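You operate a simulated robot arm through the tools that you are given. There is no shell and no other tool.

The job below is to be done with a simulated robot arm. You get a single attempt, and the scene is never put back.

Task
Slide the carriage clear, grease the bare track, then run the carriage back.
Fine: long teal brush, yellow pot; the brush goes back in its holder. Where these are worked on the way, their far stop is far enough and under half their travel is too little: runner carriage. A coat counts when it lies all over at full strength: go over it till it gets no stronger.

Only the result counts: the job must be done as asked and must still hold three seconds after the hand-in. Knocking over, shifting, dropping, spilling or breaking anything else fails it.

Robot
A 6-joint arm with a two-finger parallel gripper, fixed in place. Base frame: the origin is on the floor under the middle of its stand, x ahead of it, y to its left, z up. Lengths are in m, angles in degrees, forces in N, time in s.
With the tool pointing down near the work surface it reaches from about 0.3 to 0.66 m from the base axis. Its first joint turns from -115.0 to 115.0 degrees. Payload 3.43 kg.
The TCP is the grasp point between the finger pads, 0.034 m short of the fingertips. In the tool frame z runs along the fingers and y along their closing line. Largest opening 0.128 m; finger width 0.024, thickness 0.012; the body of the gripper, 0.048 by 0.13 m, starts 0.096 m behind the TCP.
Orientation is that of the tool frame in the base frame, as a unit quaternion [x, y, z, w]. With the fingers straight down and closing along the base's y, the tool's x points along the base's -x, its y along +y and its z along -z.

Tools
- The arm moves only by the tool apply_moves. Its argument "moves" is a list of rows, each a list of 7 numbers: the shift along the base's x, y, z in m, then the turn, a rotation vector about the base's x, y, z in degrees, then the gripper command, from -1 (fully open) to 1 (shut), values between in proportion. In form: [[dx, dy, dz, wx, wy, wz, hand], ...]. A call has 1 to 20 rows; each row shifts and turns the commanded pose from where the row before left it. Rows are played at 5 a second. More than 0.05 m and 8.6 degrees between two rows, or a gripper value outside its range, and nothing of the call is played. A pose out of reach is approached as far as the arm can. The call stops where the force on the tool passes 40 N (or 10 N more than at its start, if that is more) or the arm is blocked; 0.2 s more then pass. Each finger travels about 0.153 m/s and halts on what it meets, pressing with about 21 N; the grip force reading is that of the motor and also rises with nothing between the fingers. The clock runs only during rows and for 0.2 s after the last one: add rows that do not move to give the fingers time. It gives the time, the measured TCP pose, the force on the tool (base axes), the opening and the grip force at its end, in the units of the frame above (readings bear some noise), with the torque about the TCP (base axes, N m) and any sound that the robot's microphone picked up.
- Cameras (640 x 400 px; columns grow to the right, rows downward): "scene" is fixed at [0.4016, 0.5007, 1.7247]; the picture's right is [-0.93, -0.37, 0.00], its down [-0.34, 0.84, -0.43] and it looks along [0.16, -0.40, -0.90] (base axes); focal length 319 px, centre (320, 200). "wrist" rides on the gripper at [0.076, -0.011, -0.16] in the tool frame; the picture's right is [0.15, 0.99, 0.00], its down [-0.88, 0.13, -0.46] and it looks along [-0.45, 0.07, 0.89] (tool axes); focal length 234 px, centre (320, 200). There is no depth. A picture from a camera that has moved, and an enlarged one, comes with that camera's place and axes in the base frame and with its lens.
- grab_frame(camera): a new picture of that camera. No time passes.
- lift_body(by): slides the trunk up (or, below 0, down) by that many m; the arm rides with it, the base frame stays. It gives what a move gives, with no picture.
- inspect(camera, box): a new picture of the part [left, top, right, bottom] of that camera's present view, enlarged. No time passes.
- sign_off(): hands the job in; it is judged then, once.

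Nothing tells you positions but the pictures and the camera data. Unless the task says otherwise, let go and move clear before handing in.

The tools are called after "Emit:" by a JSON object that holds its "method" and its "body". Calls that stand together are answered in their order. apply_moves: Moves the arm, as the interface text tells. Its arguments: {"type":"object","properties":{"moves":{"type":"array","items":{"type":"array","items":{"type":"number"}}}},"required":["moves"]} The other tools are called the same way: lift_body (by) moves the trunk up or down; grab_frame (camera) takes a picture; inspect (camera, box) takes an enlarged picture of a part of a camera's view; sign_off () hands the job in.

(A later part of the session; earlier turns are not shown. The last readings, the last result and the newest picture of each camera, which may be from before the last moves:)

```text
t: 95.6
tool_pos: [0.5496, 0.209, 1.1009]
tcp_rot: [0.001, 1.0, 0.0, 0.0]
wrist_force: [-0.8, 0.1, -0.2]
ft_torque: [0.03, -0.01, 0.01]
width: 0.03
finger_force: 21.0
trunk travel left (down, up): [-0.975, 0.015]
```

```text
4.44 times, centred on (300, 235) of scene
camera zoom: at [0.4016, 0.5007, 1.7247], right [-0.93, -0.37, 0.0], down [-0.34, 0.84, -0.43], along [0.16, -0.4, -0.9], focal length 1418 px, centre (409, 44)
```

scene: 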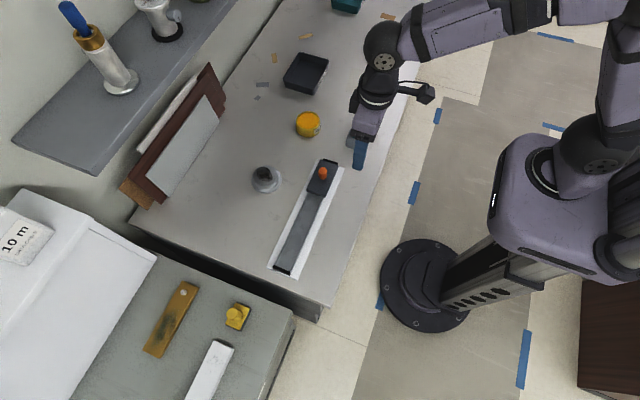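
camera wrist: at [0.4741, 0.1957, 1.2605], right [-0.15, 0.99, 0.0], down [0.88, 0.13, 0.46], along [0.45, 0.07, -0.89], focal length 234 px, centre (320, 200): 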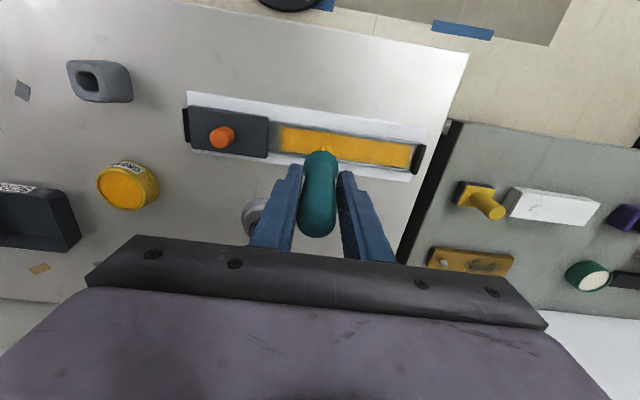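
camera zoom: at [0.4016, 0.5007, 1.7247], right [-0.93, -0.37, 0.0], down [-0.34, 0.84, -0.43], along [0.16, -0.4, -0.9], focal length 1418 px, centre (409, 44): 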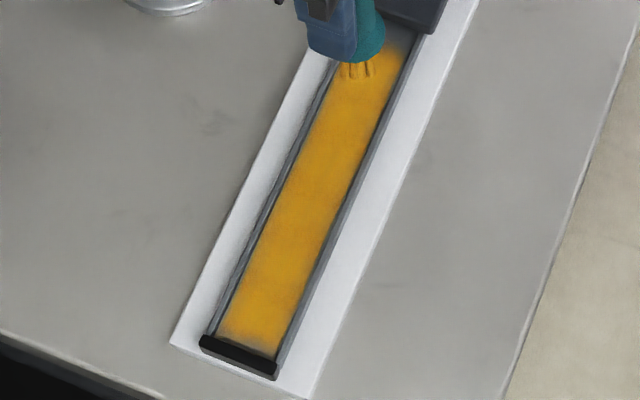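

The coat looks uniform. To make sure it's at full strength I'll dip once more and go over it again along both sides.

Emit:
{"method": "apply_moves", "body": {"moves": [[0.0137, -0.0389, 0.005, 0, -1.25, 0, 1], [0.0137, -0.0389, 0, 0, -1.25, 0, 1], [0.0137, -0.0389, 0, 0, -1.25, 0, 1], [0.0137, -0.0389, 0, 0, -1.25, 0, 1], [0.0137, -0.0389, 0, 0, -1.25, 0, 1], [0.0137, -0.0389, 0, 0, -1.25, 0, 1], [0.0137, -0.0389, 0, 0, -1.25, 0, 1], [0.0137, -0.0389, 0, 0, -1.25, 0, 1], [0, 0, -0.03, 0, 0, 0, 1], [0, 0, -0.03, 0, 0, 0, 1], [0, 0, -0.02, 0, 0, 0, 1], [0, 0, 0, 0, 0, 0, 1]]}}

Emit:
{"method": "inspect", "body": {"camera": "scene", "box": [290, 100, 330, 140]}}

Emit:
{"method": "inspect", "body": {"camera": "scene", "box": [270, 170, 340, 280]}}

```text
t: 98.2
tool_pos: [0.6646, -0.098, 1.0259]
tcp_rot: [0.0, 0.996, 0.0, 0.088]
wrist_force: [-0.4, -0.4, -0.7]
ft_torque: [-0.02, 0.02, 0.01]
width: 0.0298
finger_force: 20.6
trunk travel left (down, up): [-0.975, 0.015]
```

```text
10.00 times, centred on (310, 120) of scene
camera zoom: at [0.4016, 0.5007, 1.7247], right [-0.93, -0.37, 0.0], down [-0.34, 0.84, -0.43], along [0.16, -0.4, -0.9], focal length 3190 px, centre (420, 1000)
```

zoom: 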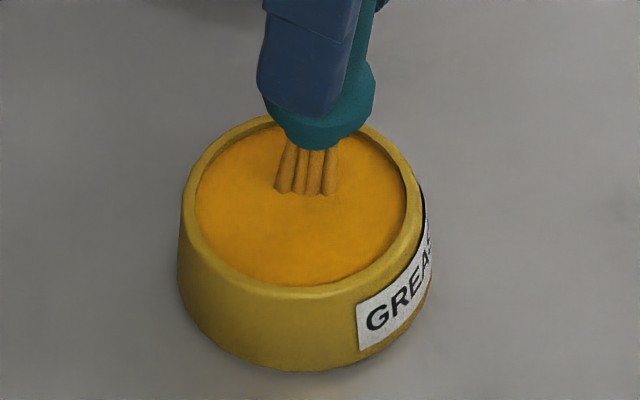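

```text
3.64 times, centred on (305, 225) of scene
camera zoom: at [0.4016, 0.5007, 1.7247], right [-0.93, -0.37, 0.0], down [-0.34, 0.84, -0.43], along [0.16, -0.4, -0.9], focal length 1160 px, centre (374, 109)
```

zoom: 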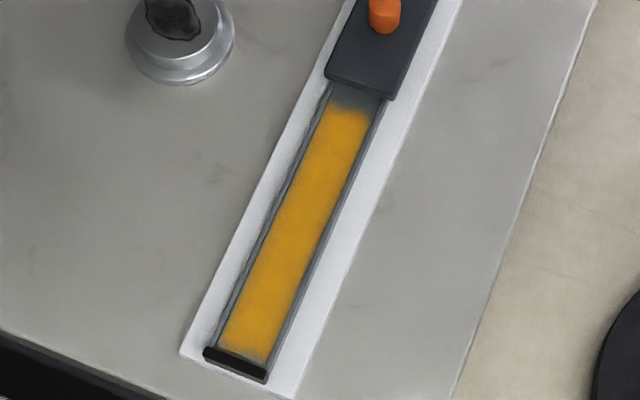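

Emit:
{"method": "apply_moves", "body": {"moves": [[-0.005, -0.002, -0.006, 0, 0, 0, 1], [0, 0, -0.005, 0, 0, 0, 1], [0, 0, -0.004, 0, 0, 0, 1], [0, 0, 0, 0, 0, 0, 1]]}}

Emit:
{"method": "apply_moves", "body": {"moves": [[0, 0, -0.003, 0, 0, 0, 1], [0, 0, 0, 0, 0, 0, 1]]}}

Emit:
{"method": "apply_moves", "body": {"moves": [[0, 0, -0.002, 0, 0, 0, 1], [0, 0, 0, 0, 0, 0, 1]]}}

Emit:
{"method": "inspect", "body": {"camera": "scene", "box": [290, 100, 330, 140]}}

```text
t: 99.2
tool_pos: [0.6589, -0.102, 1.0093]
tcp_rot: [0.001, 0.996, 0.001, 0.087]
wrist_force: [-0.5, -1.0, 0.9]
ft_torque: [-0.03, 0.0, 0.02]
width: 0.0296
finger_force: 21.0
trunk travel left (down, up): [-0.975, 0.015]
```

```text
t: 99.8
tool_pos: [0.6562, -0.1014, 1.0085]
tcp_rot: [0.001, 0.996, -0.001, 0.091]
wrist_force: [0.5, 0.1, 10.9]
ft_torque: [-0.01, 0.04, -0.02]
width: 0.0299
finger_force: 21.3
trunk travel left (down, up): [-0.975, 0.015]
```

```text
t: 100.4
tool_pos: [0.6564, -0.102, 1.0092]
tcp_rot: [0.0, 0.996, -0.001, 0.09]
wrist_force: [1.1, 0.3, 21.8]
ft_torque: [-0.04, -0.14, -0.02]
width: 0.0297
finger_force: 21.0
trunk travel left (down, up): [-0.975, 0.015]
```

```text
10.00 times, centred on (310, 120) of scene
camera zoom: at [0.4016, 0.5007, 1.7247], right [-0.93, -0.37, 0.0], down [-0.34, 0.84, -0.43], along [0.16, -0.4, -0.9], focal length 3190 px, centre (420, 1000)
```

zoom: 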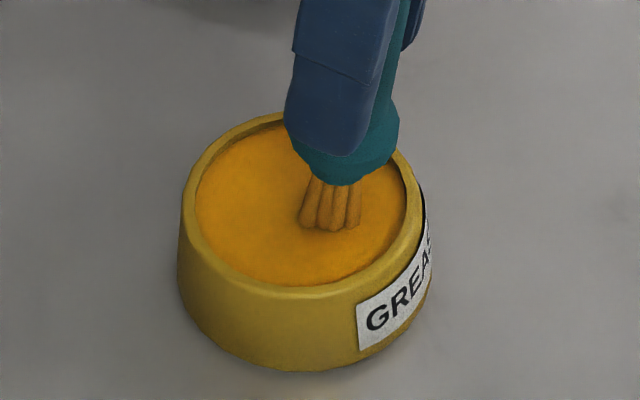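

Emit:
{"method": "apply_moves", "body": {"moves": [[0, 0, 0.006, 0, 0, 0, 1], [0, 0, 0.04, 0, 0, 0, 1], [0, 0, 0.05, 0, 0, 0, 1], [-0.0127, 0.0381, 0, 0, 1.43, 0, 1], [-0.0127, 0.0381, 0, 0, 1.43, 0, 1], [-0.0127, 0.0381, 0, 0, 1.43, 0, 1], [-0.0127, 0.0381, 0, 0, 1.43, 0, 1], [-0.0127, 0.0381, 0, 0, 1.43, 0, 1], [-0.0127, 0.0381, 0, 0, 1.43, 0, 1], [-0.0127, 0.0381, 0, 0, 1.43, 0, 1], [0, 0, -0.04, 0, 0, 0, 1], [0, 0, -0.04, 0, 0, 0, 1], [0, 0, -0.015, 0, 0, 0, 1], [0, 0, 0, 0, 0, 0, 1]]}}

Emit:
{"method": "inspect", "body": {"camera": "wrist", "box": [200, 60, 440, 200]}}

```text
t: 103.4
tool_pos: [0.5711, 0.1632, 1.0038]
tcp_rot: [-0.001, 1.0, 0.001, 0.001]
wrist_force: [0.7, -0.1, -0.8]
ft_torque: [0.01, -0.03, -0.01]
width: 0.0299
finger_force: 20.6
trunk travel left (down, up): [-0.975, 0.015]
```

```text
2.67 times, centred on (320, 130) of wrist
camera zoom: at [0.4955, 0.1502, 1.1637], right [-0.15, 0.99, 0.0], down [0.88, 0.13, 0.46], along [0.45, 0.07, -0.89], focal length 624 px, centre (320, 387)
```

zoom: 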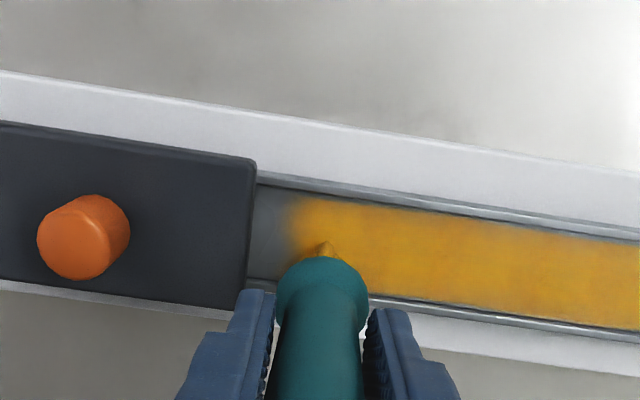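

Emit:
{"method": "apply_moves", "body": {"moves": [[-0.002, -0.005, -0.004, 0, 0, 0, 1], [0, -0.004, -0.003, 0, 0, 0, 1], [0, 0, 0, 0, 0, 0, 1]]}}

Emit:
{"method": "apply_moves", "body": {"moves": [[0, 0, -0.002, 0, 0, 0, 1], [0, 0, 0, 0, 0, 0, 1]]}}

```text
t: 104.2
tool_pos: [0.5675, 0.1543, 0.9968]
tcp_rot: [0.0, 1.0, 0.0, 0.0]
wrist_force: [0.4, -0.3, 0.1]
ft_torque: [-0.01, -0.02, 0.02]
width: 0.0298
finger_force: 20.8
trunk travel left (down, up): [-0.975, 0.015]
```

```text
t: 104.8
tool_pos: [0.5678, 0.1552, 0.997]
tcp_rot: [0.001, 1.0, 0.0, 0.003]
wrist_force: [0.7, -0.8, 7.3]
ft_torque: [-0.12, -0.1, -0.04]
width: 0.0298
finger_force: 21.3
trunk travel left (down, up): [-0.975, 0.015]
```

Contact at z≈0.996. Stroking the far side toward +y.

Emit:
{"method": "apply_moves", "body": {"moves": [[0, -0.004, -0.001, 0, 0, 0, 1], [0, 0.008, 0, 0, 0, 0, 1], [0, 0.01, 0, 0, 0, 0, 1], [0, 0.01, 0, 0, 0, 0, 1], [0, 0.01, 0, 0, 0, 0, 1], [0, 0.01, -0.0005, 0, 0, 0, 1], [0, 0.01, 0, 0, 0, 0, 1], [0, 0.01, 0, 0, 0, 0, 1], [0, 0.01, 0, 0, 0, 0, 1], [0, 0.01, -0.0005, 0, 0, 0, 1], [0, 0.01, 0, 0, 0, 0, 1], [0, 0.01, 0, 0, 0, 0, 1], [0, 0.01, 0, 0, 0, 0, 1], [0, 0.01, -0.0005, 0, 0, 0, 1], [0, 0.01, 0, 0, 0, 0, 1], [0, 0.01, 0, 0, 0, 0, 1], [0, 0, 0, 0, 0, 0, 1]]}}

Emit:
{"method": "inspect", "body": {"camera": "wrist", "box": [160, 60, 440, 200]}}

```text
t: 108.4
tool_pos: [0.5653, 0.2951, 0.9959]
tcp_rot: [-0.001, 1.0, 0.0, 0.002]
wrist_force: [1.0, -15.8, 23.5]
ft_torque: [-1.38, -0.09, -0.04]
width: 0.0307
finger_force: 20.9
trunk travel left (down, up): [-0.975, 0.015]
```

```text
2.29 times, centred on (300, 130) of wrist
camera zoom: at [0.4895, 0.2828, 1.1559], right [-0.15, 0.99, 0.0], down [0.88, 0.13, 0.46], along [0.46, 0.07, -0.89], focal length 535 px, centre (366, 360)
```

zoom: 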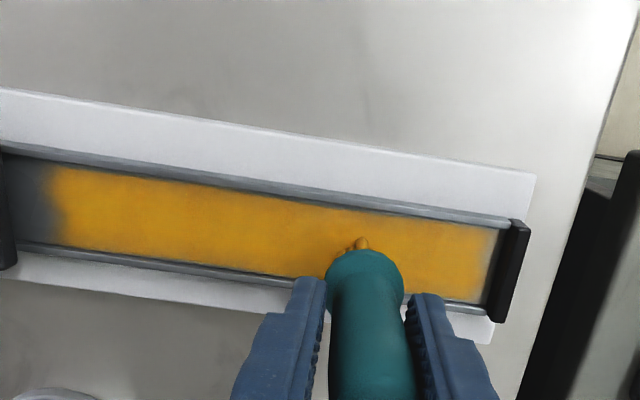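

Emit:
{"method": "apply_moves", "body": {"moves": [[0, 0, 0.0015, 0, 0, 0, 1], [-0.002, 0.01, 0, 0, 0, 0, 1], [-0.002, 0.01, 0, 0, 0, 0, 1], [-0.002, 0.01, 0, 0, 0, 0, 1], [0, 0.008, 0, 0, 0, 0, 1], [-0.004, 0, 0, 0, 0, 0, 1], [-0.005, 0, 0, 0, 0, 0, 1], [0, 0.004, 0, 0, 0, 0, 1], [0, -0.008, 0, 0, 0, 0, 1], [0, -0.01, 0, 0, 0, 0, 1], [0, -0.01, 0, 0, 0, 0, 1], [0, -0.01, 0, 0, 0, 0, 1], [0, 0, 0, 0, 0, 0, 1]]}}

Emit:
{"method": "inspect", "body": {"camera": "wrist", "box": [160, 60, 440, 200]}}

Emit:
{"method": "inspect", "body": {"camera": "scene", "box": [265, 205, 345, 285]}}

```text
t: 111.2
tool_pos: [0.5498, 0.3027, 0.9951]
tcp_rot: [-0.001, 1.0, 0.0, -0.001]
wrist_force: [-1.0, 2.8, 4.5]
ft_torque: [0.24, 0.08, 0.02]
width: 0.03
finger_force: 21.0
trunk travel left (down, up): [-0.975, 0.015]
```

```text
2.29 times, centred on (300, 130) of wrist
camera zoom: at [0.4749, 0.2906, 1.1562], right [-0.15, 0.99, 0.0], down [0.88, 0.13, 0.45], along [0.45, 0.07, -0.89], focal length 535 px, centre (366, 360)
```

zoom: 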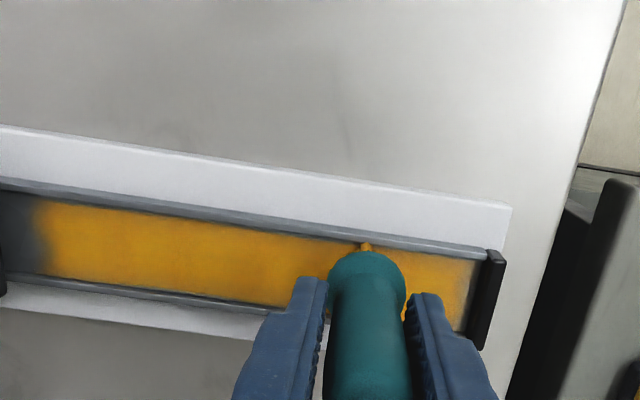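

```text
5.00 times, centred on (305, 245) of scene
camera zoom: at [0.4016, 0.5007, 1.7247], right [-0.93, -0.37, 0.0], down [-0.34, 0.84, -0.43], along [0.16, -0.4, -0.9], focal length 1595 px, centre (395, -25)
```

zoom: 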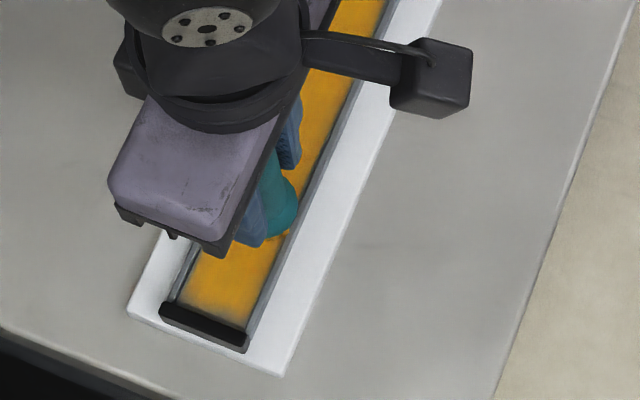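

Now a stroke back along the near side toward the carriage.

Emit:
{"method": "apply_moves", "body": {"moves": [[0.001, -0.01, -0.001, 0, 0, 0, 1], [0, -0.01, 0, 0, 0, 0, 1], [0, -0.01, 0, 0, 0, 0, 1], [0, -0.01, 0, 0, 0, 0, 1], [0, -0.01, -0.0005, 0, 0, 0, 1], [0, -0.01, 0, 0, 0, 0, 1], [0, -0.01, 0, 0, 0, 0, 1], [0, -0.01, -0.0005, 0, 0, 0, 1], [0, -0.01, 0, 0, 0, 0, 1], [0, -0.01, 0, 0, 0, 0, 1], [0, -0.01, -0.0005, 0, 0, 0, 1], [0, -0.01, 0, 0, 0, 0, 1], [0, -0.01, 0, 0, 0, 0, 1], [0, -0.01, 0, 0, 0, 0, 1], [0, -0.008, 0, 0, 0, 0, 1], [0, 0, 0, 0, 0, 0, 1]]}}

Emit:
{"method": "inspect", "body": {"camera": "wrist", "box": [200, 60, 480, 200]}}

Emit:
{"method": "inspect", "body": {"camera": "scene", "box": [260, 160, 360, 285]}}

```text
t: 114.6
tool_pos: [0.5522, 0.1563, 0.9952]
tcp_rot: [0.0, 1.0, -0.001, 0.002]
wrist_force: [0.0, 13.7, 20.2]
ft_torque: [1.23, -0.13, 0.04]
width: 0.0307
finger_force: 20.7
trunk travel left (down, up): [-0.975, 0.015]
```

```text
2.29 times, centred on (340, 130) of wrist
camera zoom: at [0.4765, 0.143, 1.1549], right [-0.15, 0.99, 0.0], down [0.88, 0.13, 0.46], along [0.45, 0.07, -0.89], focal length 535 px, centre (274, 360)
```

zoom: 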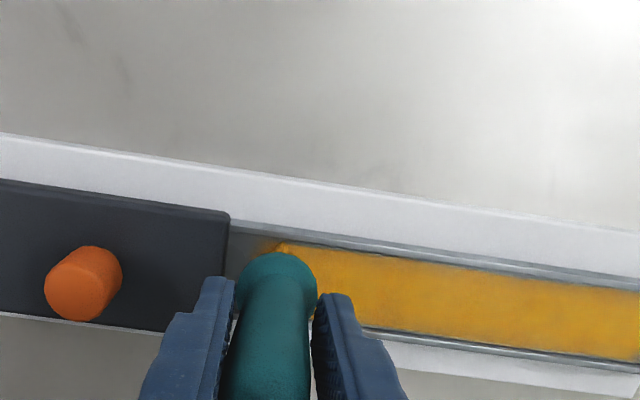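

```text
3.20 times, centred on (310, 222) of scene
camera zoom: at [0.4016, 0.5007, 1.7247], right [-0.93, -0.37, 0.0], down [-0.34, 0.84, -0.43], along [0.16, -0.4, -0.9], focal length 1021 px, centre (352, 128)
```

zoom: 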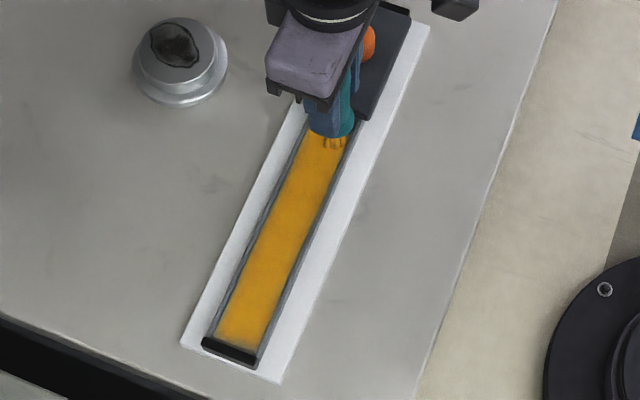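

Emit:
{"method": "apply_moves", "body": {"moves": [[0, -0.003, 0.001, 0, 0, 0, 1], [0.006, 0, 0, 0, 0, 0, 1], [0.006, 0, 0, 0, 0, 0, 1], [0.004, 0, 0, 0, 0, 0, 1], [0, 0.01, 0, 0, 0, 0, 1], [-0.005, 0, 0, 0, 0, 0, 1], [-0.005, 0, 0, 0, 0, 0, 1], [0, -0.01, 0, 0, 0, 0, 1], [0, 0.01, 0, 0, 0, 0, 1], [0, 0, 0.02, 0, 0, 0, 1], [0, 0, 0.045, 0, 0, 0, 1], [0, 0.0, 0.045, 0, 0, 0, 1], [0, 0.04, 0, 0, 0, 0, 1], [0, 0.04, 0, 0, 0, 0, 1], [0, 0, 0, 0, 0, 0, 1]]}}

Emit:
{"method": "grab_frame", "body": {"camera": "wrist"}}

Emit:
{"method": "inspect", "body": {"camera": "scene", "box": [260, 160, 360, 285]}}

```text
t: 117.8
tool_pos: [0.5567, 0.2423, 1.1029]
tcp_rot: [0.0, 1.0, 0.0, 0.001]
wrist_force: [1.5, -0.2, -0.2]
ft_torque: [0.05, 0.0, 0.0]
width: 0.0303
finger_force: 21.2
trunk travel left (down, up): [-0.975, 0.015]
```

```text
taken
camera wrist: at [0.4823, 0.2291, 1.2636], right [-0.15, 0.99, 0.0], down [0.88, 0.13, 0.46], along [0.45, 0.07, -0.89], focal length 234 px, centre (320, 200)
```

wrist: 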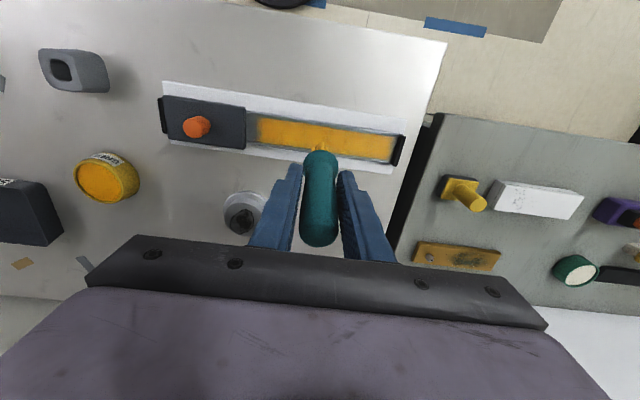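

```text
3.20 times, centred on (310, 222) of scene
camera zoom: at [0.4016, 0.5007, 1.7247], right [-0.93, -0.37, 0.0], down [-0.34, 0.84, -0.43], along [0.16, -0.4, -0.9], focal length 1021 px, centre (352, 128)
```

zoom: 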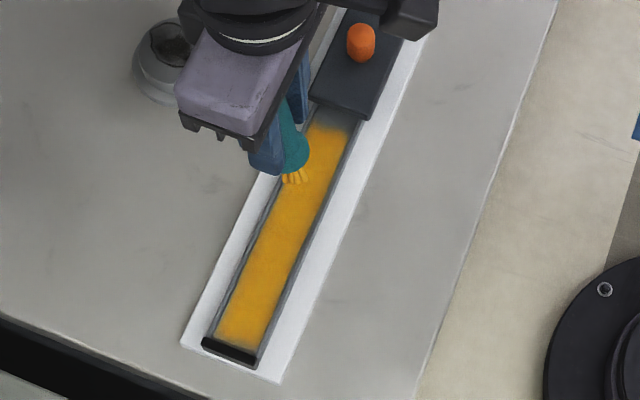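

Emit:
{"method": "inspect", "body": {"camera": "wrist", "box": [230, 100, 420, 180]}}

Emit:
{"method": "inspect", "body": {"camera": "scene", "box": [270, 190, 330, 280]}}

Emit:
{"method": "inspect", "body": {"camera": "scene", "box": [300, 180, 335, 215]}}

```text
3.37 times, centred on (325, 140) of wrist
camera zoom: at [0.4823, 0.2291, 1.2636], right [-0.15, 0.99, 0.0], down [0.88, 0.13, 0.46], along [0.45, 0.07, -0.89], focal length 789 px, centre (303, 402)
```

zoom: 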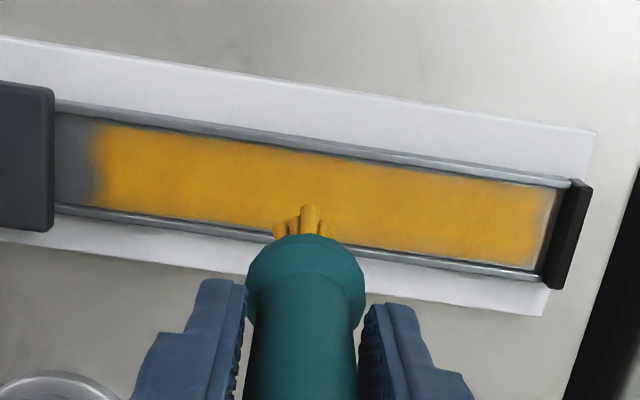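

```text
4.44 times, centred on (300, 235) of scene
camera zoom: at [0.4016, 0.5007, 1.7247], right [-0.93, -0.37, 0.0], down [-0.34, 0.84, -0.43], along [0.16, -0.4, -0.9], focal length 1418 px, centre (409, 44)
```

zoom: 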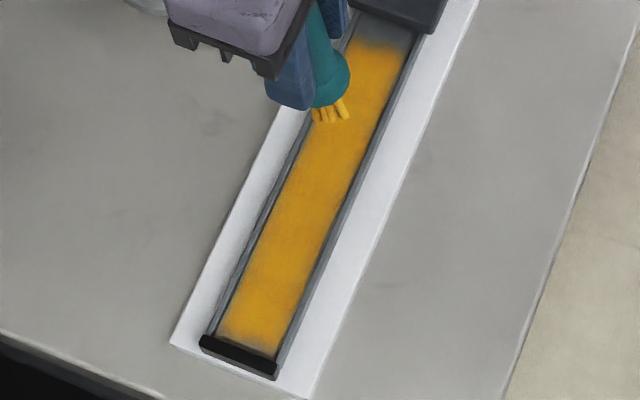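

```text
11.43 times, centred on (318, 198) of scene
camera zoom: at [0.4016, 0.5007, 1.7247], right [-0.93, -0.37, 0.0], down [-0.34, 0.84, -0.43], along [0.16, -0.4, -0.9], focal length 3646 px, centre (349, 229)
```

zoom: 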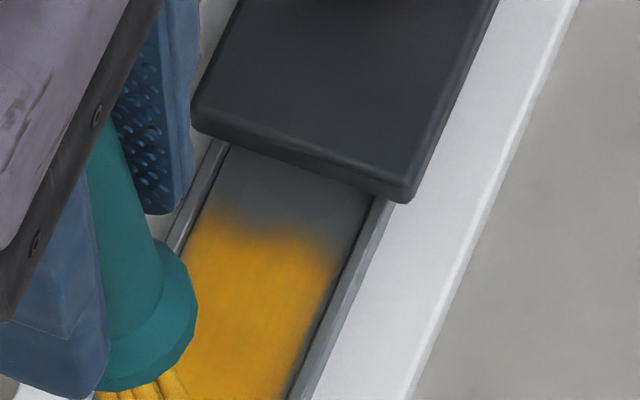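

Emit:
{"method": "inspect", "body": {"camera": "scene", "box": [285, 165, 345, 215]}}

Emit:
{"method": "inspect", "body": {"camera": "wrist", "box": [260, 120, 380, 250]}}

```text
8.00 times, centred on (315, 190) of scene
camera zoom: at [0.4016, 0.5007, 1.7247], right [-0.93, -0.37, 0.0], down [-0.34, 0.84, -0.43], along [0.16, -0.4, -0.9], focal length 2552 px, centre (360, 280)
```

zoom: 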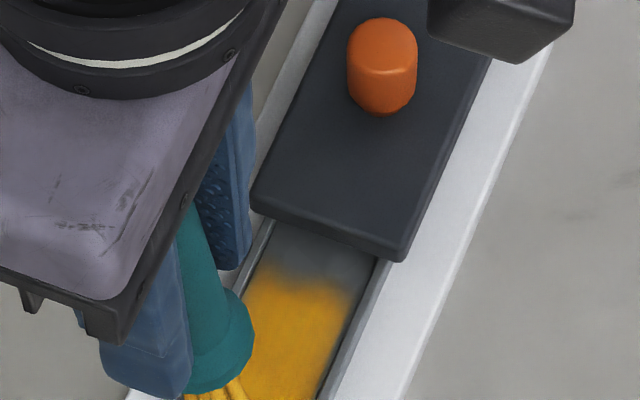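

```text
3.08 times, centred on (320, 185) of wrist
camera zoom: at [0.4823, 0.2291, 1.2636], right [-0.15, 0.99, 0.0], down [0.88, 0.13, 0.46], along [0.45, 0.07, -0.89], focal length 720 px, centre (320, 246)
```

zoom: 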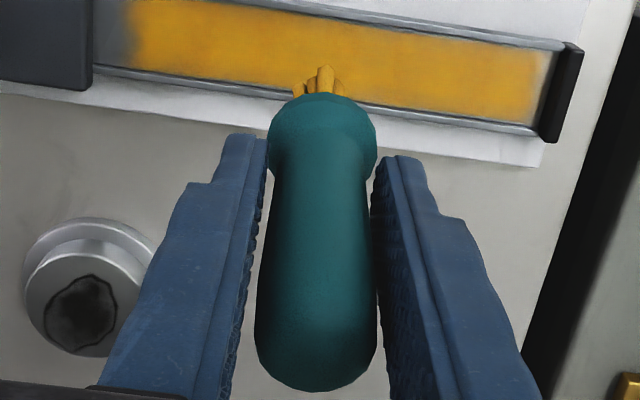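

The coat looks uniform, but I want to check whether the soft boundary near the carriage is really the patch end. The brush has also tilted slightly in the grip, so I'll compensate with the tool angle and test a gentler tilt close to the carriage.

Emit:
{"method": "apply_moves", "body": {"moves": [[0.002, -0.02, 0, -3, -2, 0, 1], [0, -0.024, 0, -4, -2, 0, 1], [0, -0.024, 0, -3, -2, 0, 1], [0, 0, -0.04, 0, 0, 0, 1], [0, 0, -0.04, 0, 0, 0, 1], [0, 0, -0.018, 0, 0, 0, 1], [0, 0, 0, 0, 0, 0, 1]]}}

Emit:
{"method": "inspect", "body": {"camera": "wrist", "box": [240, 70, 440, 190]}}

Emit:
{"method": "inspect", "body": {"camera": "scene", "box": [285, 165, 345, 215]}}

```text
t: 119.4
tool_pos: [0.5615, 0.1763, 1.0055]
tcp_rot: [0.001, 0.995, -0.087, 0.053]
wrist_force: [-0.4, -0.5, -0.8]
ft_torque: [0.0, 0.03, 0.01]
width: 0.0304
finger_force: 20.9
trunk travel left (down, up): [-0.975, 0.015]
```

```text
3.20 times, centred on (340, 130) of wrist
camera zoom: at [0.4693, 0.1905, 1.1566], right [-0.14, 0.97, -0.19], down [0.83, 0.22, 0.52], along [0.54, -0.08, -0.84], focal length 749 px, centre (256, 424)
```

zoom: 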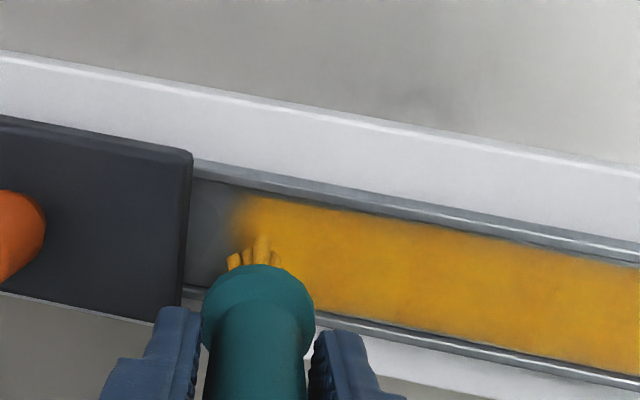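

```text
8.00 times, centred on (315, 190) of scene
camera zoom: at [0.4016, 0.5007, 1.7247], right [-0.93, -0.37, 0.0], down [-0.34, 0.84, -0.43], along [0.16, -0.4, -0.9], focal length 2552 px, centre (360, 280)
```

zoom: 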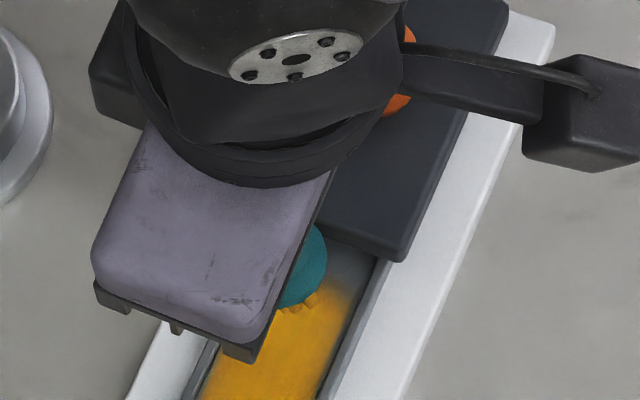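

Emit:
{"method": "apply_moves", "body": {"moves": [[0, 0, -0.006, 0, 0, 0, 1], [0, 0, -0.003, 0, 0, 0, 1], [0, 0, 0, 0, 0, 0, 1]]}}

Emit:
{"method": "apply_moves", "body": {"moves": [[0, 0, -0.003, 0, 0, 0, 1], [0, 0, 0, 0, 0, 0, 1]]}}

Emit:
{"method": "inspect", "body": {"camera": "wrist", "box": [240, 70, 440, 190]}}

```text
t: 120.2
tool_pos: [0.5592, 0.1744, 0.9957]
tcp_rot: [0.0, 0.995, -0.087, 0.053]
wrist_force: [0.7, 0.7, -0.5]
ft_torque: [0.0, 0.04, -0.04]
width: 0.0304
finger_force: 21.0
trunk travel left (down, up): [-0.975, 0.015]
```

```text
t: 120.8
tool_pos: [0.5609, 0.1759, 0.9935]
tcp_rot: [0.0, 0.995, -0.087, 0.053]
wrist_force: [-0.3, -0.1, 3.0]
ft_torque: [-0.04, 0.04, -0.03]
width: 0.0304
finger_force: 20.7
trunk travel left (down, up): [-0.975, 0.015]
```

```text
3.20 times, centred on (340, 130) of wrist
camera zoom: at [0.4685, 0.1895, 1.1442], right [-0.14, 0.97, -0.19], down [0.83, 0.22, 0.52], along [0.54, -0.08, -0.84], focal length 749 px, centre (256, 424)
```

zoom: 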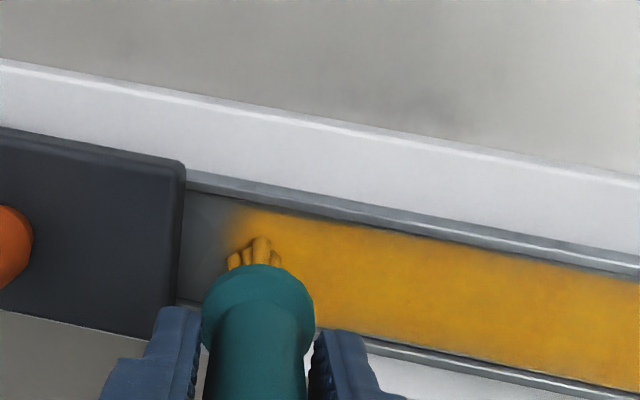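

Emit:
{"method": "apply_moves", "body": {"moves": [[0, -0.003, -0.002, 0, 0, 0, 1], [0, -0.003, 0, 0, 0, 0, 1], [0, -0.003, 0, 0, 0, 0, 1], [0, -0.003, 0, 0, 0, 0, 1], [0, 0, 0, 0, 0, 0, 1]]}}

Emit:
{"method": "inspect", "body": {"camera": "wrist", "box": [260, 80, 380, 160]}}

```text
t: 122.0
tool_pos: [0.5601, 0.1633, 0.9908]
tcp_rot: [0.0, 0.995, -0.087, 0.054]
wrist_force: [1.7, 9.7, 13.8]
ft_torque: [0.79, -0.12, 0.04]
width: 0.0302
finger_force: 20.6
trunk travel left (down, up): [-0.975, 0.015]
```

```text
5.00 times, centred on (320, 120) of wrist
camera zoom: at [0.4681, 0.1776, 1.1432], right [-0.14, 0.97, -0.19], down [0.83, 0.22, 0.52], along [0.55, -0.08, -0.83], focal length 1171 px, centre (320, 600)
```

zoom: 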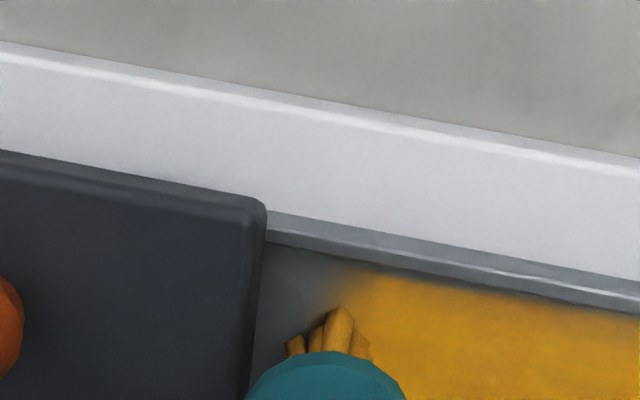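

Emit:
{"method": "apply_moves", "body": {"moves": [[0, 0.004, 0, 0, 0, 0, 1], [0, -0.004, 0, 0, 0, 0, 1], [0, -0.001, 0, 0, 0, 0, 1], [0.004, 0, 0, 0, 0, 0, 1], [-0.004, 0, 0, 0, 0, 0, 1], [0, 0.006, 0, 0, 0, 0, 1], [0, 0.008, 0, 0, 0, 0, 1], [0, 0.008, 0, 0, 0, 0, 1], [0, 0, 0, 0, 0, 0, 1]]}}

Emit:
{"method": "inspect", "body": {"camera": "wrist", "box": [220, 80, 380, 170]}}

```text
t: 124.0
tool_pos: [0.5585, 0.1786, 0.9923]
tcp_rot: [0.001, 0.995, -0.088, 0.051]
wrist_force: [-1.6, -12.1, 14.0]
ft_torque: [-1.22, 0.16, -0.06]
width: 0.0308
finger_force: 21.1
trunk travel left (down, up): [-0.975, 0.015]
```

```text
4.00 times, centred on (300, 125) of wrist
camera zoom: at [0.4669, 0.1935, 1.1425], right [-0.14, 0.97, -0.19], down [0.83, 0.22, 0.51], along [0.54, -0.09, -0.84], focal length 937 px, centre (400, 500)
```

zoom: 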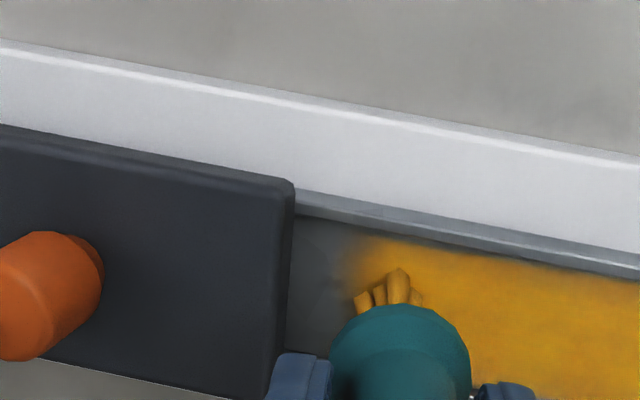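

The boundary didn't move, so the patch ends there and the coat is complete. Now I'll return the brush: lift, straighten and travel above the holder.

Emit:
{"method": "apply_moves", "body": {"moves": [[0, 0, 0.02, 0, 0, 0, 1], [0, 0, 0.045, 5, 0, 0, 1], [0, 0, 0.045, 5, 0, 0, 1], [0, 0, 0.03, 0, 0, 0, 1], [-0.0055, -0.04, 0, 0, 0, 0, 1], [-0.0055, -0.04, 0, 0, 0, 0, 1], [-0.0055, -0.04, 0, 0, 0, 0, 1], [-0.0055, -0.04, 0, 0, 0, 0, 1], [-0.0055, -0.04, 0, 0, 0, 0, 1], [-0.0055, -0.04, 0, 0, 0, 0, 1], [-0.0055, -0.039, 0, 0, 0, 0, 1], [0, 0, 0, 0, 0, 0, 1]]}}

Emit:
{"method": "grab_frame", "body": {"camera": "wrist"}}

Emit:
{"method": "inspect", "body": {"camera": "scene", "box": [320, 90, 380, 155]}}

Emit:
{"method": "inspect", "body": {"camera": "scene", "box": [260, 160, 360, 285]}}

```text
t: 126.6
tool_pos: [0.5215, -0.0949, 1.1337]
tcp_rot: [0.004, 0.999, 0.0, 0.052]
wrist_force: [0.2, 0.5, -1.2]
ft_torque: [-0.01, 0.0, -0.03]
width: 0.03
finger_force: 20.9
trunk travel left (down, up): [-0.975, 0.015]
```

```text
taken
camera wrist: at [0.4306, -0.1063, 1.2842], right [-0.14, 0.99, -0.02], down [0.83, 0.12, 0.54], along [0.54, 0.06, -0.84], focal length 234 px, centre (320, 200)
```

wrist: 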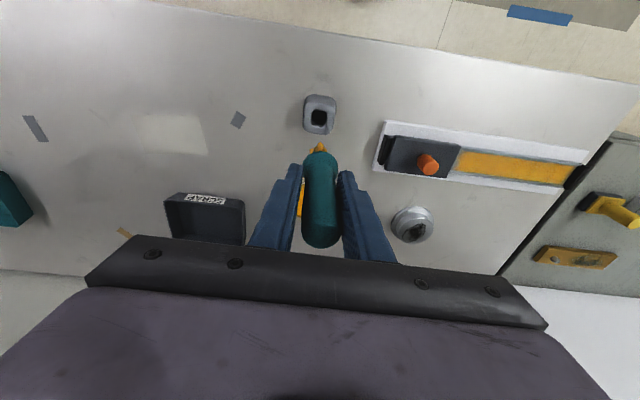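

```text
6.15 times, centred on (350, 122) of scene
camera zoom: at [0.4016, 0.5007, 1.7247], right [-0.93, -0.37, 0.0], down [-0.34, 0.84, -0.43], along [0.16, -0.4, -0.9], focal length 1963 px, centre (135, 677)
```

zoom: 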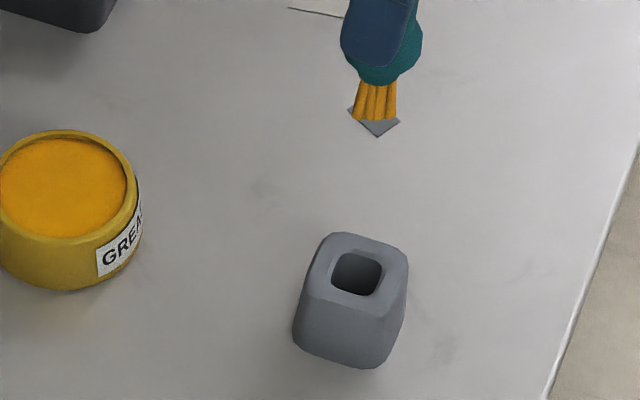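

```text
3.20 times, centred on (310, 222) of scene
camera zoom: at [0.4016, 0.5007, 1.7247], right [-0.93, -0.37, 0.0], down [-0.34, 0.84, -0.43], along [0.16, -0.4, -0.9], focal length 1021 px, centre (352, 128)
```

zoom: 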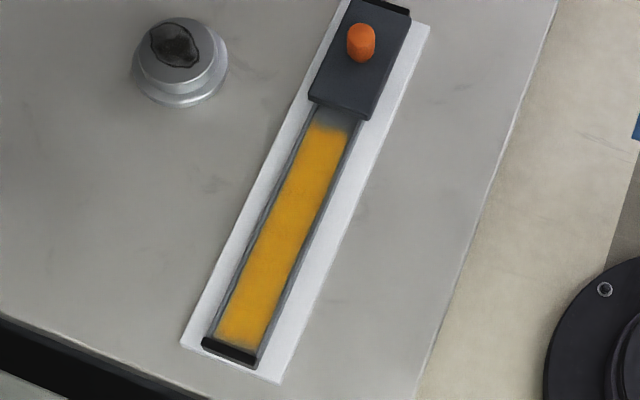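

Emit:
{"method": "inspect", "body": {"camera": "wrist", "box": [270, 90, 370, 260]}}

Emit:
{"method": "inspect", "body": {"camera": "wrist", "box": [280, 80, 360, 160]}}

```text
2.35 times, centred on (320, 175) of wrist
camera zoom: at [0.4306, -0.1063, 1.2842], right [-0.14, 0.99, -0.02], down [0.83, 0.12, 0.54], along [0.54, 0.06, -0.84], focal length 551 px, centre (320, 259)
```

zoom: 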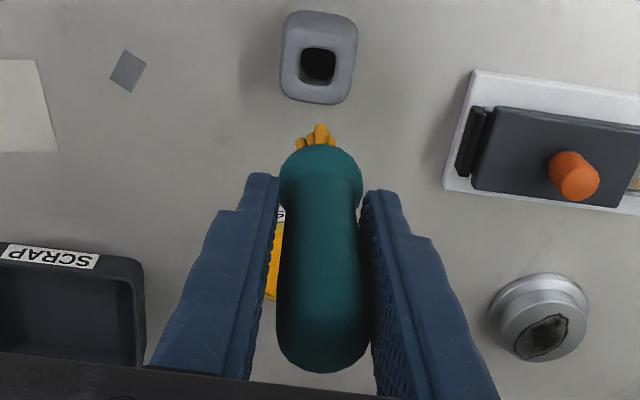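

```text
5.00 times, centred on (320, 120) of wrist
camera zoom: at [0.4306, -0.1063, 1.2842], right [-0.14, 0.99, -0.02], down [0.83, 0.12, 0.54], along [0.54, 0.06, -0.84], focal length 1171 px, centre (320, 600)
```

zoom: 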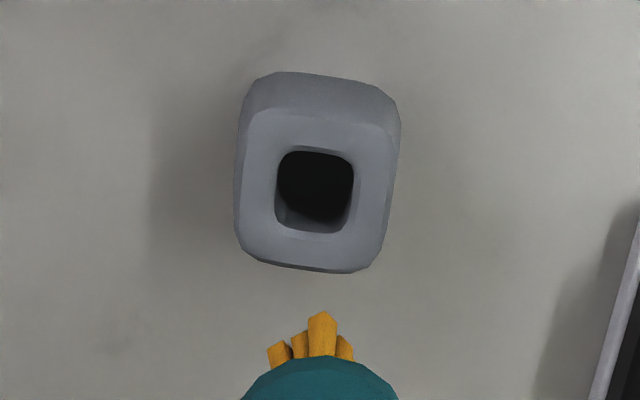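

The coat looks complete. The brush leans slightly in the grip, so I'll tilt the tool 4° more to make the brush vertical, then re-measure its tip against the hole.

Emit:
{"method": "apply_moves", "body": {"moves": [[-0.006, -0.004, -0.02, 0, -4, 0, 1], [0, 0, -0.02, 0, 0, 0, 1], [0, 0, 0, 0, 0, 0, 1]]}}

Emit:
{"method": "inspect", "body": {"camera": "wrist", "box": [280, 80, 360, 160]}}

Emit:
{"method": "inspect", "body": {"camera": "scene", "box": [325, 90, 375, 155]}}

```text
t: 127.4
tool_pos: [0.516, -0.0982, 1.0918]
tcp_rot: [0.004, 0.996, 0.0, 0.087]
wrist_force: [0.0, 0.5, -0.3]
ft_torque: [0.01, 0.01, 0.0]
width: 0.0302
finger_force: 20.8
trunk travel left (down, up): [-0.975, 0.015]
```

```text
5.00 times, centred on (320, 120) of wrist
camera zoom: at [0.4134, -0.1105, 1.2363], right [-0.14, 0.99, -0.02], down [0.79, 0.12, 0.6], along [0.6, 0.06, -0.8], focal length 1171 px, centre (320, 600)
```

zoom: 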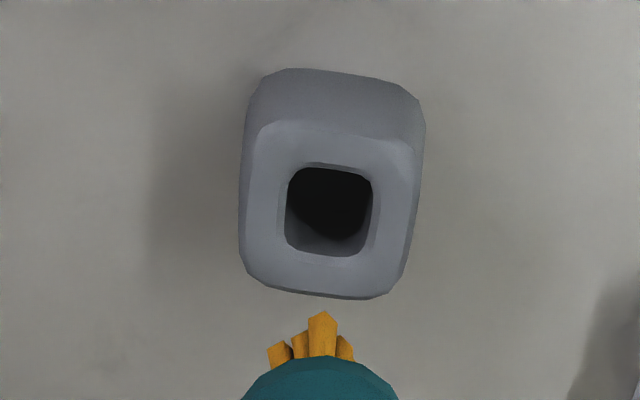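

```text
6.15 times, centred on (350, 122) of scene
camera zoom: at [0.4016, 0.5007, 1.7247], right [-0.93, -0.37, 0.0], down [-0.34, 0.84, -0.43], along [0.16, -0.4, -0.9], focal length 1963 px, centre (135, 677)
```

zoom: 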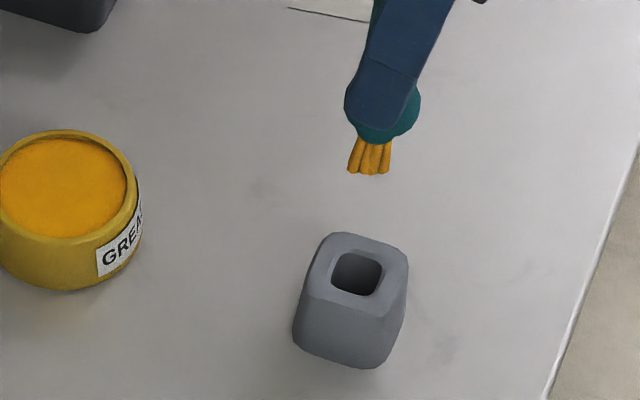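

Emit:
{"method": "apply_moves", "body": {"moves": [[-0.001, -0.0023, -0.015, 0, 2.4, 0, 1], [0, 0, -0.02, 0, 0, 0, 1], [0, 0, 0, 0, 0, 0, 1]]}}

Emit:
{"method": "inspect", "body": {"camera": "wrist", "box": [270, 70, 370, 170]}}

Emit:
{"method": "inspect", "body": {"camera": "scene", "box": [330, 100, 370, 150]}}

```text
t: 128.2
tool_pos: [0.5149, -0.1001, 1.0554]
tcp_rot: [0.004, 0.998, -0.001, 0.066]
wrist_force: [-0.4, 1.9, -0.4]
ft_torque: [-0.01, -0.01, -0.02]
width: 0.0306
finger_force: 20.8
trunk travel left (down, up): [-0.975, 0.015]
```

```text
4.00 times, centred on (320, 120) of wrist
camera zoom: at [0.4197, -0.112, 1.2052], right [-0.14, 0.99, -0.02], down [0.81, 0.12, 0.57], along [0.56, 0.06, -0.82], focal length 937 px, centre (320, 520)
```

zoom: 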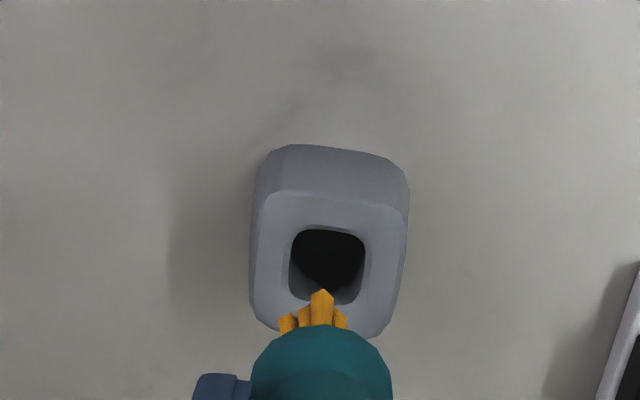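

```text
8.00 times, centred on (350, 125) of scene
camera zoom: at [0.4016, 0.5007, 1.7247], right [-0.93, -0.37, 0.0], down [-0.34, 0.84, -0.43], along [0.16, -0.4, -0.9], focal length 2552 px, centre (80, 800)
```

zoom: 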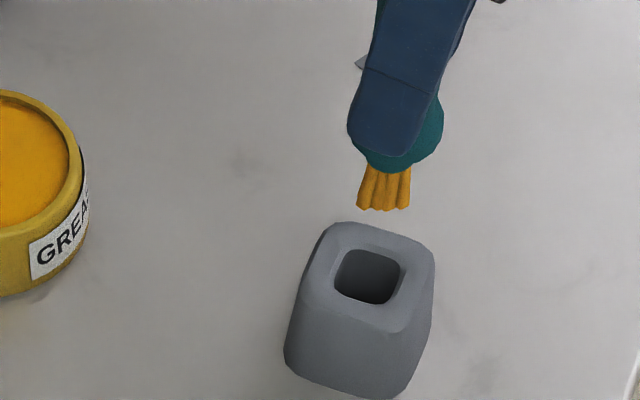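

Emit:
{"method": "apply_moves", "body": {"moves": [[0.0016, -0.0004, -0.015, 0, 0, 0, 1], [0, 0, -0.014, 0, 0, 0, 1], [0, 0, 0, 0, 0, 0, 1]]}}

Emit:
{"method": "inspect", "body": {"camera": "wrist", "box": [280, 90, 360, 170]}}

Emit:
{"method": "inspect", "body": {"camera": "scene", "box": [330, 105, 370, 155]}}

```text
t: 129.0
tool_pos: [0.5188, -0.1026, 1.0272]
tcp_rot: [0.004, 0.998, -0.001, 0.066]
wrist_force: [0.1, 0.1, -0.2]
ft_torque: [-0.01, -0.01, 0.0]
width: 0.0302
finger_force: 21.1
trunk travel left (down, up): [-0.975, 0.015]
```

```text
5.00 times, centred on (320, 130) of wrist
camera zoom: at [0.4224, -0.114, 1.1755], right [-0.14, 0.99, -0.02], down [0.81, 0.12, 0.57], along [0.56, 0.06, -0.82], focal length 1171 px, centre (320, 550)
```

zoom: 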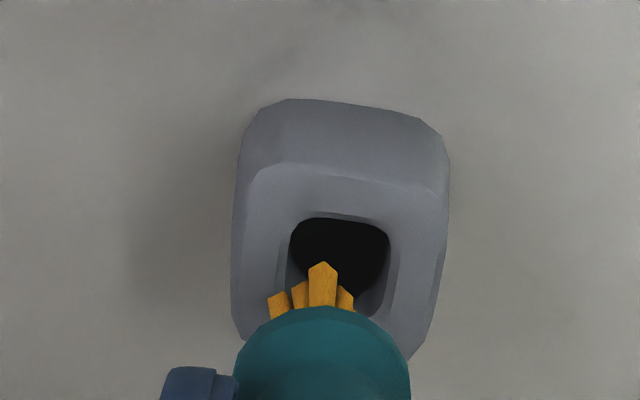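

```text
8.00 times, centred on (350, 130) of scene
camera zoom: at [0.4016, 0.5007, 1.7247], right [-0.93, -0.37, 0.0], down [-0.34, 0.84, -0.43], along [0.16, -0.4, -0.9], focal length 2552 px, centre (80, 760)
```

zoom: 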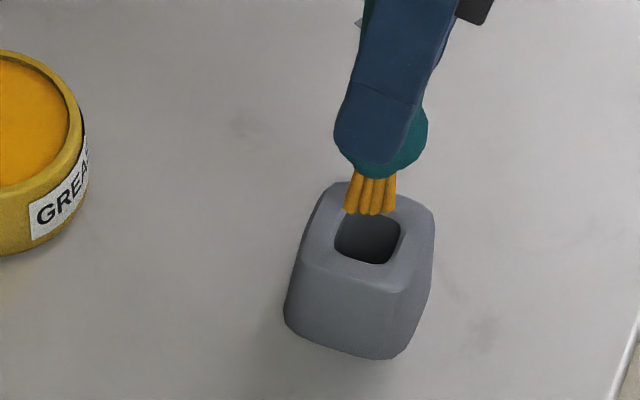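

Emit:
{"method": "apply_moves", "body": {"moves": [[0, 0, 0, 0, 0, 0, 1]]}}

Emit:
{"method": "apply_moves", "body": {"moves": [[0, 0, 0, 0, 0, 0, 1]]}}

Emit:
{"method": "apply_moves", "body": {"moves": [[0, 0, 0, 0, 0, 0, 1]]}}

Emit:
{"method": "inspect", "body": {"camera": "wrist", "box": [280, 90, 360, 170]}}

Emit:
{"method": "inspect", "body": {"camera": "scene", "box": [335, 110, 365, 150]}}

```text
t: 129.4
tool_pos: [0.5183, -0.1029, 1.0271]
tcp_rot: [0.004, 0.998, -0.001, 0.066]
wrist_force: [0.6, -0.9, -1.5]
ft_torque: [0.0, 0.03, 0.01]
width: 0.0305
finger_force: 21.2
trunk travel left (down, up): [-0.975, 0.015]
```

```text
t: 129.8
tool_pos: [0.5179, -0.1022, 1.0272]
tcp_rot: [0.005, 0.998, -0.001, 0.066]
wrist_force: [1.1, -0.1, 0.1]
ft_torque: [-0.02, 0.0, 0.01]
width: 0.0305
finger_force: 20.8
trunk travel left (down, up): [-0.975, 0.015]
```

```text
t: 130.2
tool_pos: [0.5188, -0.102, 1.0263]
tcp_rot: [0.004, 0.998, 0.0, 0.066]
wrist_force: [-0.7, 0.6, -0.2]
ft_torque: [0.0, 0.01, -0.01]
width: 0.0306
finger_force: 20.0
trunk travel left (down, up): [-0.975, 0.015]
```

```text
5.00 times, centred on (320, 130) of wrist
camera zoom: at [0.4225, -0.114, 1.1756], right [-0.14, 0.99, -0.02], down [0.81, 0.12, 0.57], along [0.56, 0.06, -0.82], focal length 1171 px, centre (320, 550)
```

zoom: 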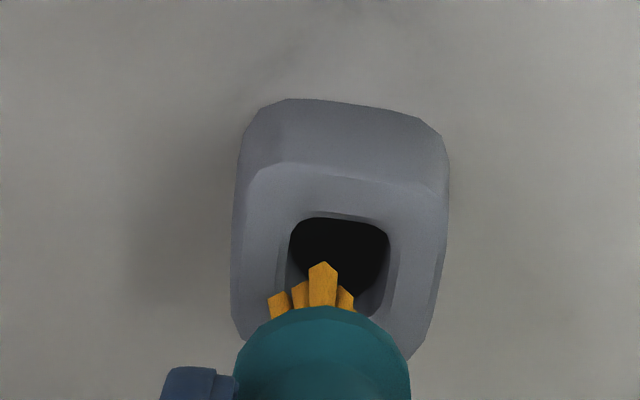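

```text
10.00 times, centred on (350, 130) of scene
camera zoom: at [0.4016, 0.5007, 1.7247], right [-0.93, -0.37, 0.0], down [-0.34, 0.84, -0.43], along [0.16, -0.4, -0.9], focal length 3190 px, centre (20, 900)
```

zoom: 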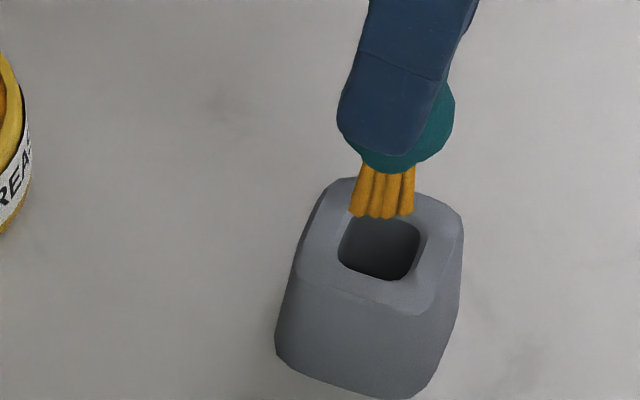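

The estimates show the tip is about 2–3 mm off in +x and −y relative to the hole. I'll correct and check again.

Emit:
{"method": "apply_moves", "body": {"moves": [[-0.0008, 0.0023, 0, 0, 1.5, 0, 1], [0, 0, -0.004, 0, 0, 0, 1], [0, 0, 0, 0, 0, 0, 1]]}}

Emit:
{"method": "inspect", "body": {"camera": "wrist", "box": [280, 90, 360, 170]}}

Emit:
{"method": "inspect", "body": {"camera": "scene", "box": [335, 110, 365, 150]}}

```text
t: 131.0
tool_pos: [0.5174, -0.1006, 1.0226]
tcp_rot: [0.004, 0.999, 0.0, 0.054]
wrist_force: [0.1, 0.9, -0.8]
ft_torque: [0.01, 0.02, -0.03]
width: 0.0304
finger_force: 20.6
trunk travel left (down, up): [-0.975, 0.015]
```

```text
5.00 times, centred on (320, 130) of wrist
camera zoom: at [0.4245, -0.1122, 1.1738], right [-0.14, 0.99, -0.02], down [0.83, 0.12, 0.55], along [0.54, 0.06, -0.84], focal length 1171 px, centre (320, 550)
```

zoom: 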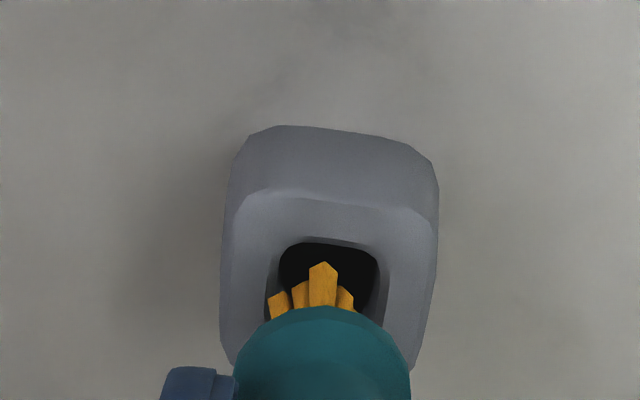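

```text
10.00 times, centred on (350, 130) of scene
camera zoom: at [0.4016, 0.5007, 1.7247], right [-0.93, -0.37, 0.0], down [-0.34, 0.84, -0.43], along [0.16, -0.4, -0.9], focal length 3190 px, centre (20, 900)
```

zoom: 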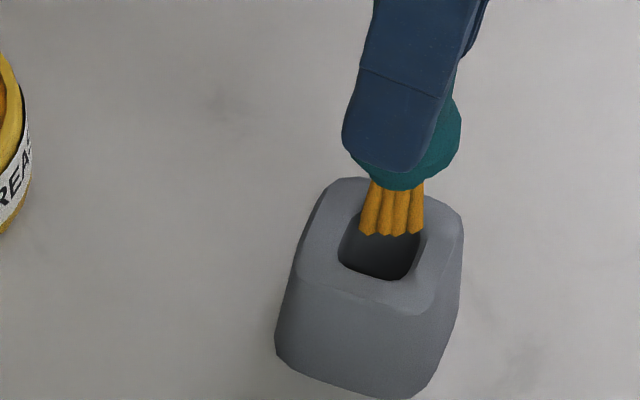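

Emit:
{"method": "apply_moves", "body": {"moves": [[0.0013, 0.0012, 0, 0, 0, 0, 1], [0, 0, -0.004, 0, 0, 0, 1], [0, 0, 0, 0, 0, 0, 1]]}}

Emit:
{"method": "inspect", "body": {"camera": "wrist", "box": [280, 90, 360, 170]}}

Emit:
{"method": "inspect", "body": {"camera": "scene", "box": [335, 110, 365, 150]}}

```text
t: 131.8
tool_pos: [0.5167, -0.0987, 1.0189]
tcp_rot: [0.005, 0.999, -0.001, 0.053]
wrist_force: [0.2, 0.4, 0.0]
ft_torque: [0.03, -0.02, -0.04]
width: 0.0304
finger_force: 20.9
trunk travel left (down, up): [-0.975, 0.015]
```

```text
5.00 times, centred on (320, 130) of wrist
camera zoom: at [0.4249, -0.1115, 1.1696], right [-0.14, 0.99, -0.02], down [0.83, 0.12, 0.55], along [0.54, 0.06, -0.84], focal length 1171 px, centre (320, 550)
```

zoom: 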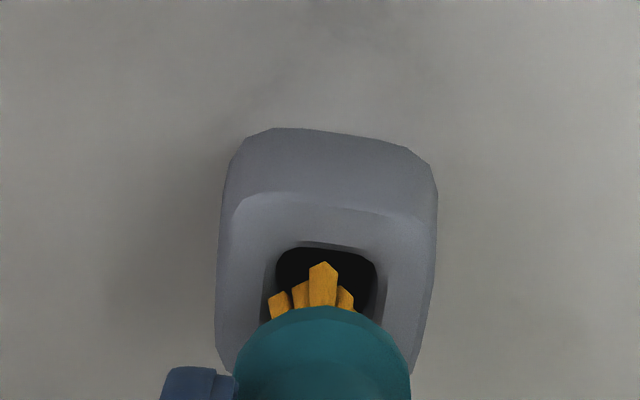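

```text
10.00 times, centred on (350, 130) of scene
camera zoom: at [0.4016, 0.5007, 1.7247], right [-0.93, -0.37, 0.0], down [-0.34, 0.84, -0.43], along [0.16, -0.4, -0.9], focal length 3190 px, centre (20, 900)
```

zoom: 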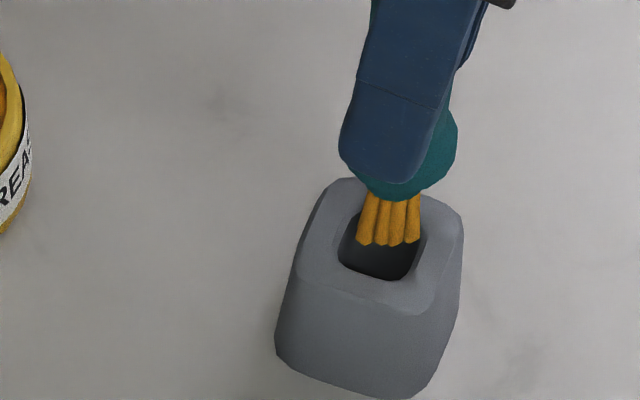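

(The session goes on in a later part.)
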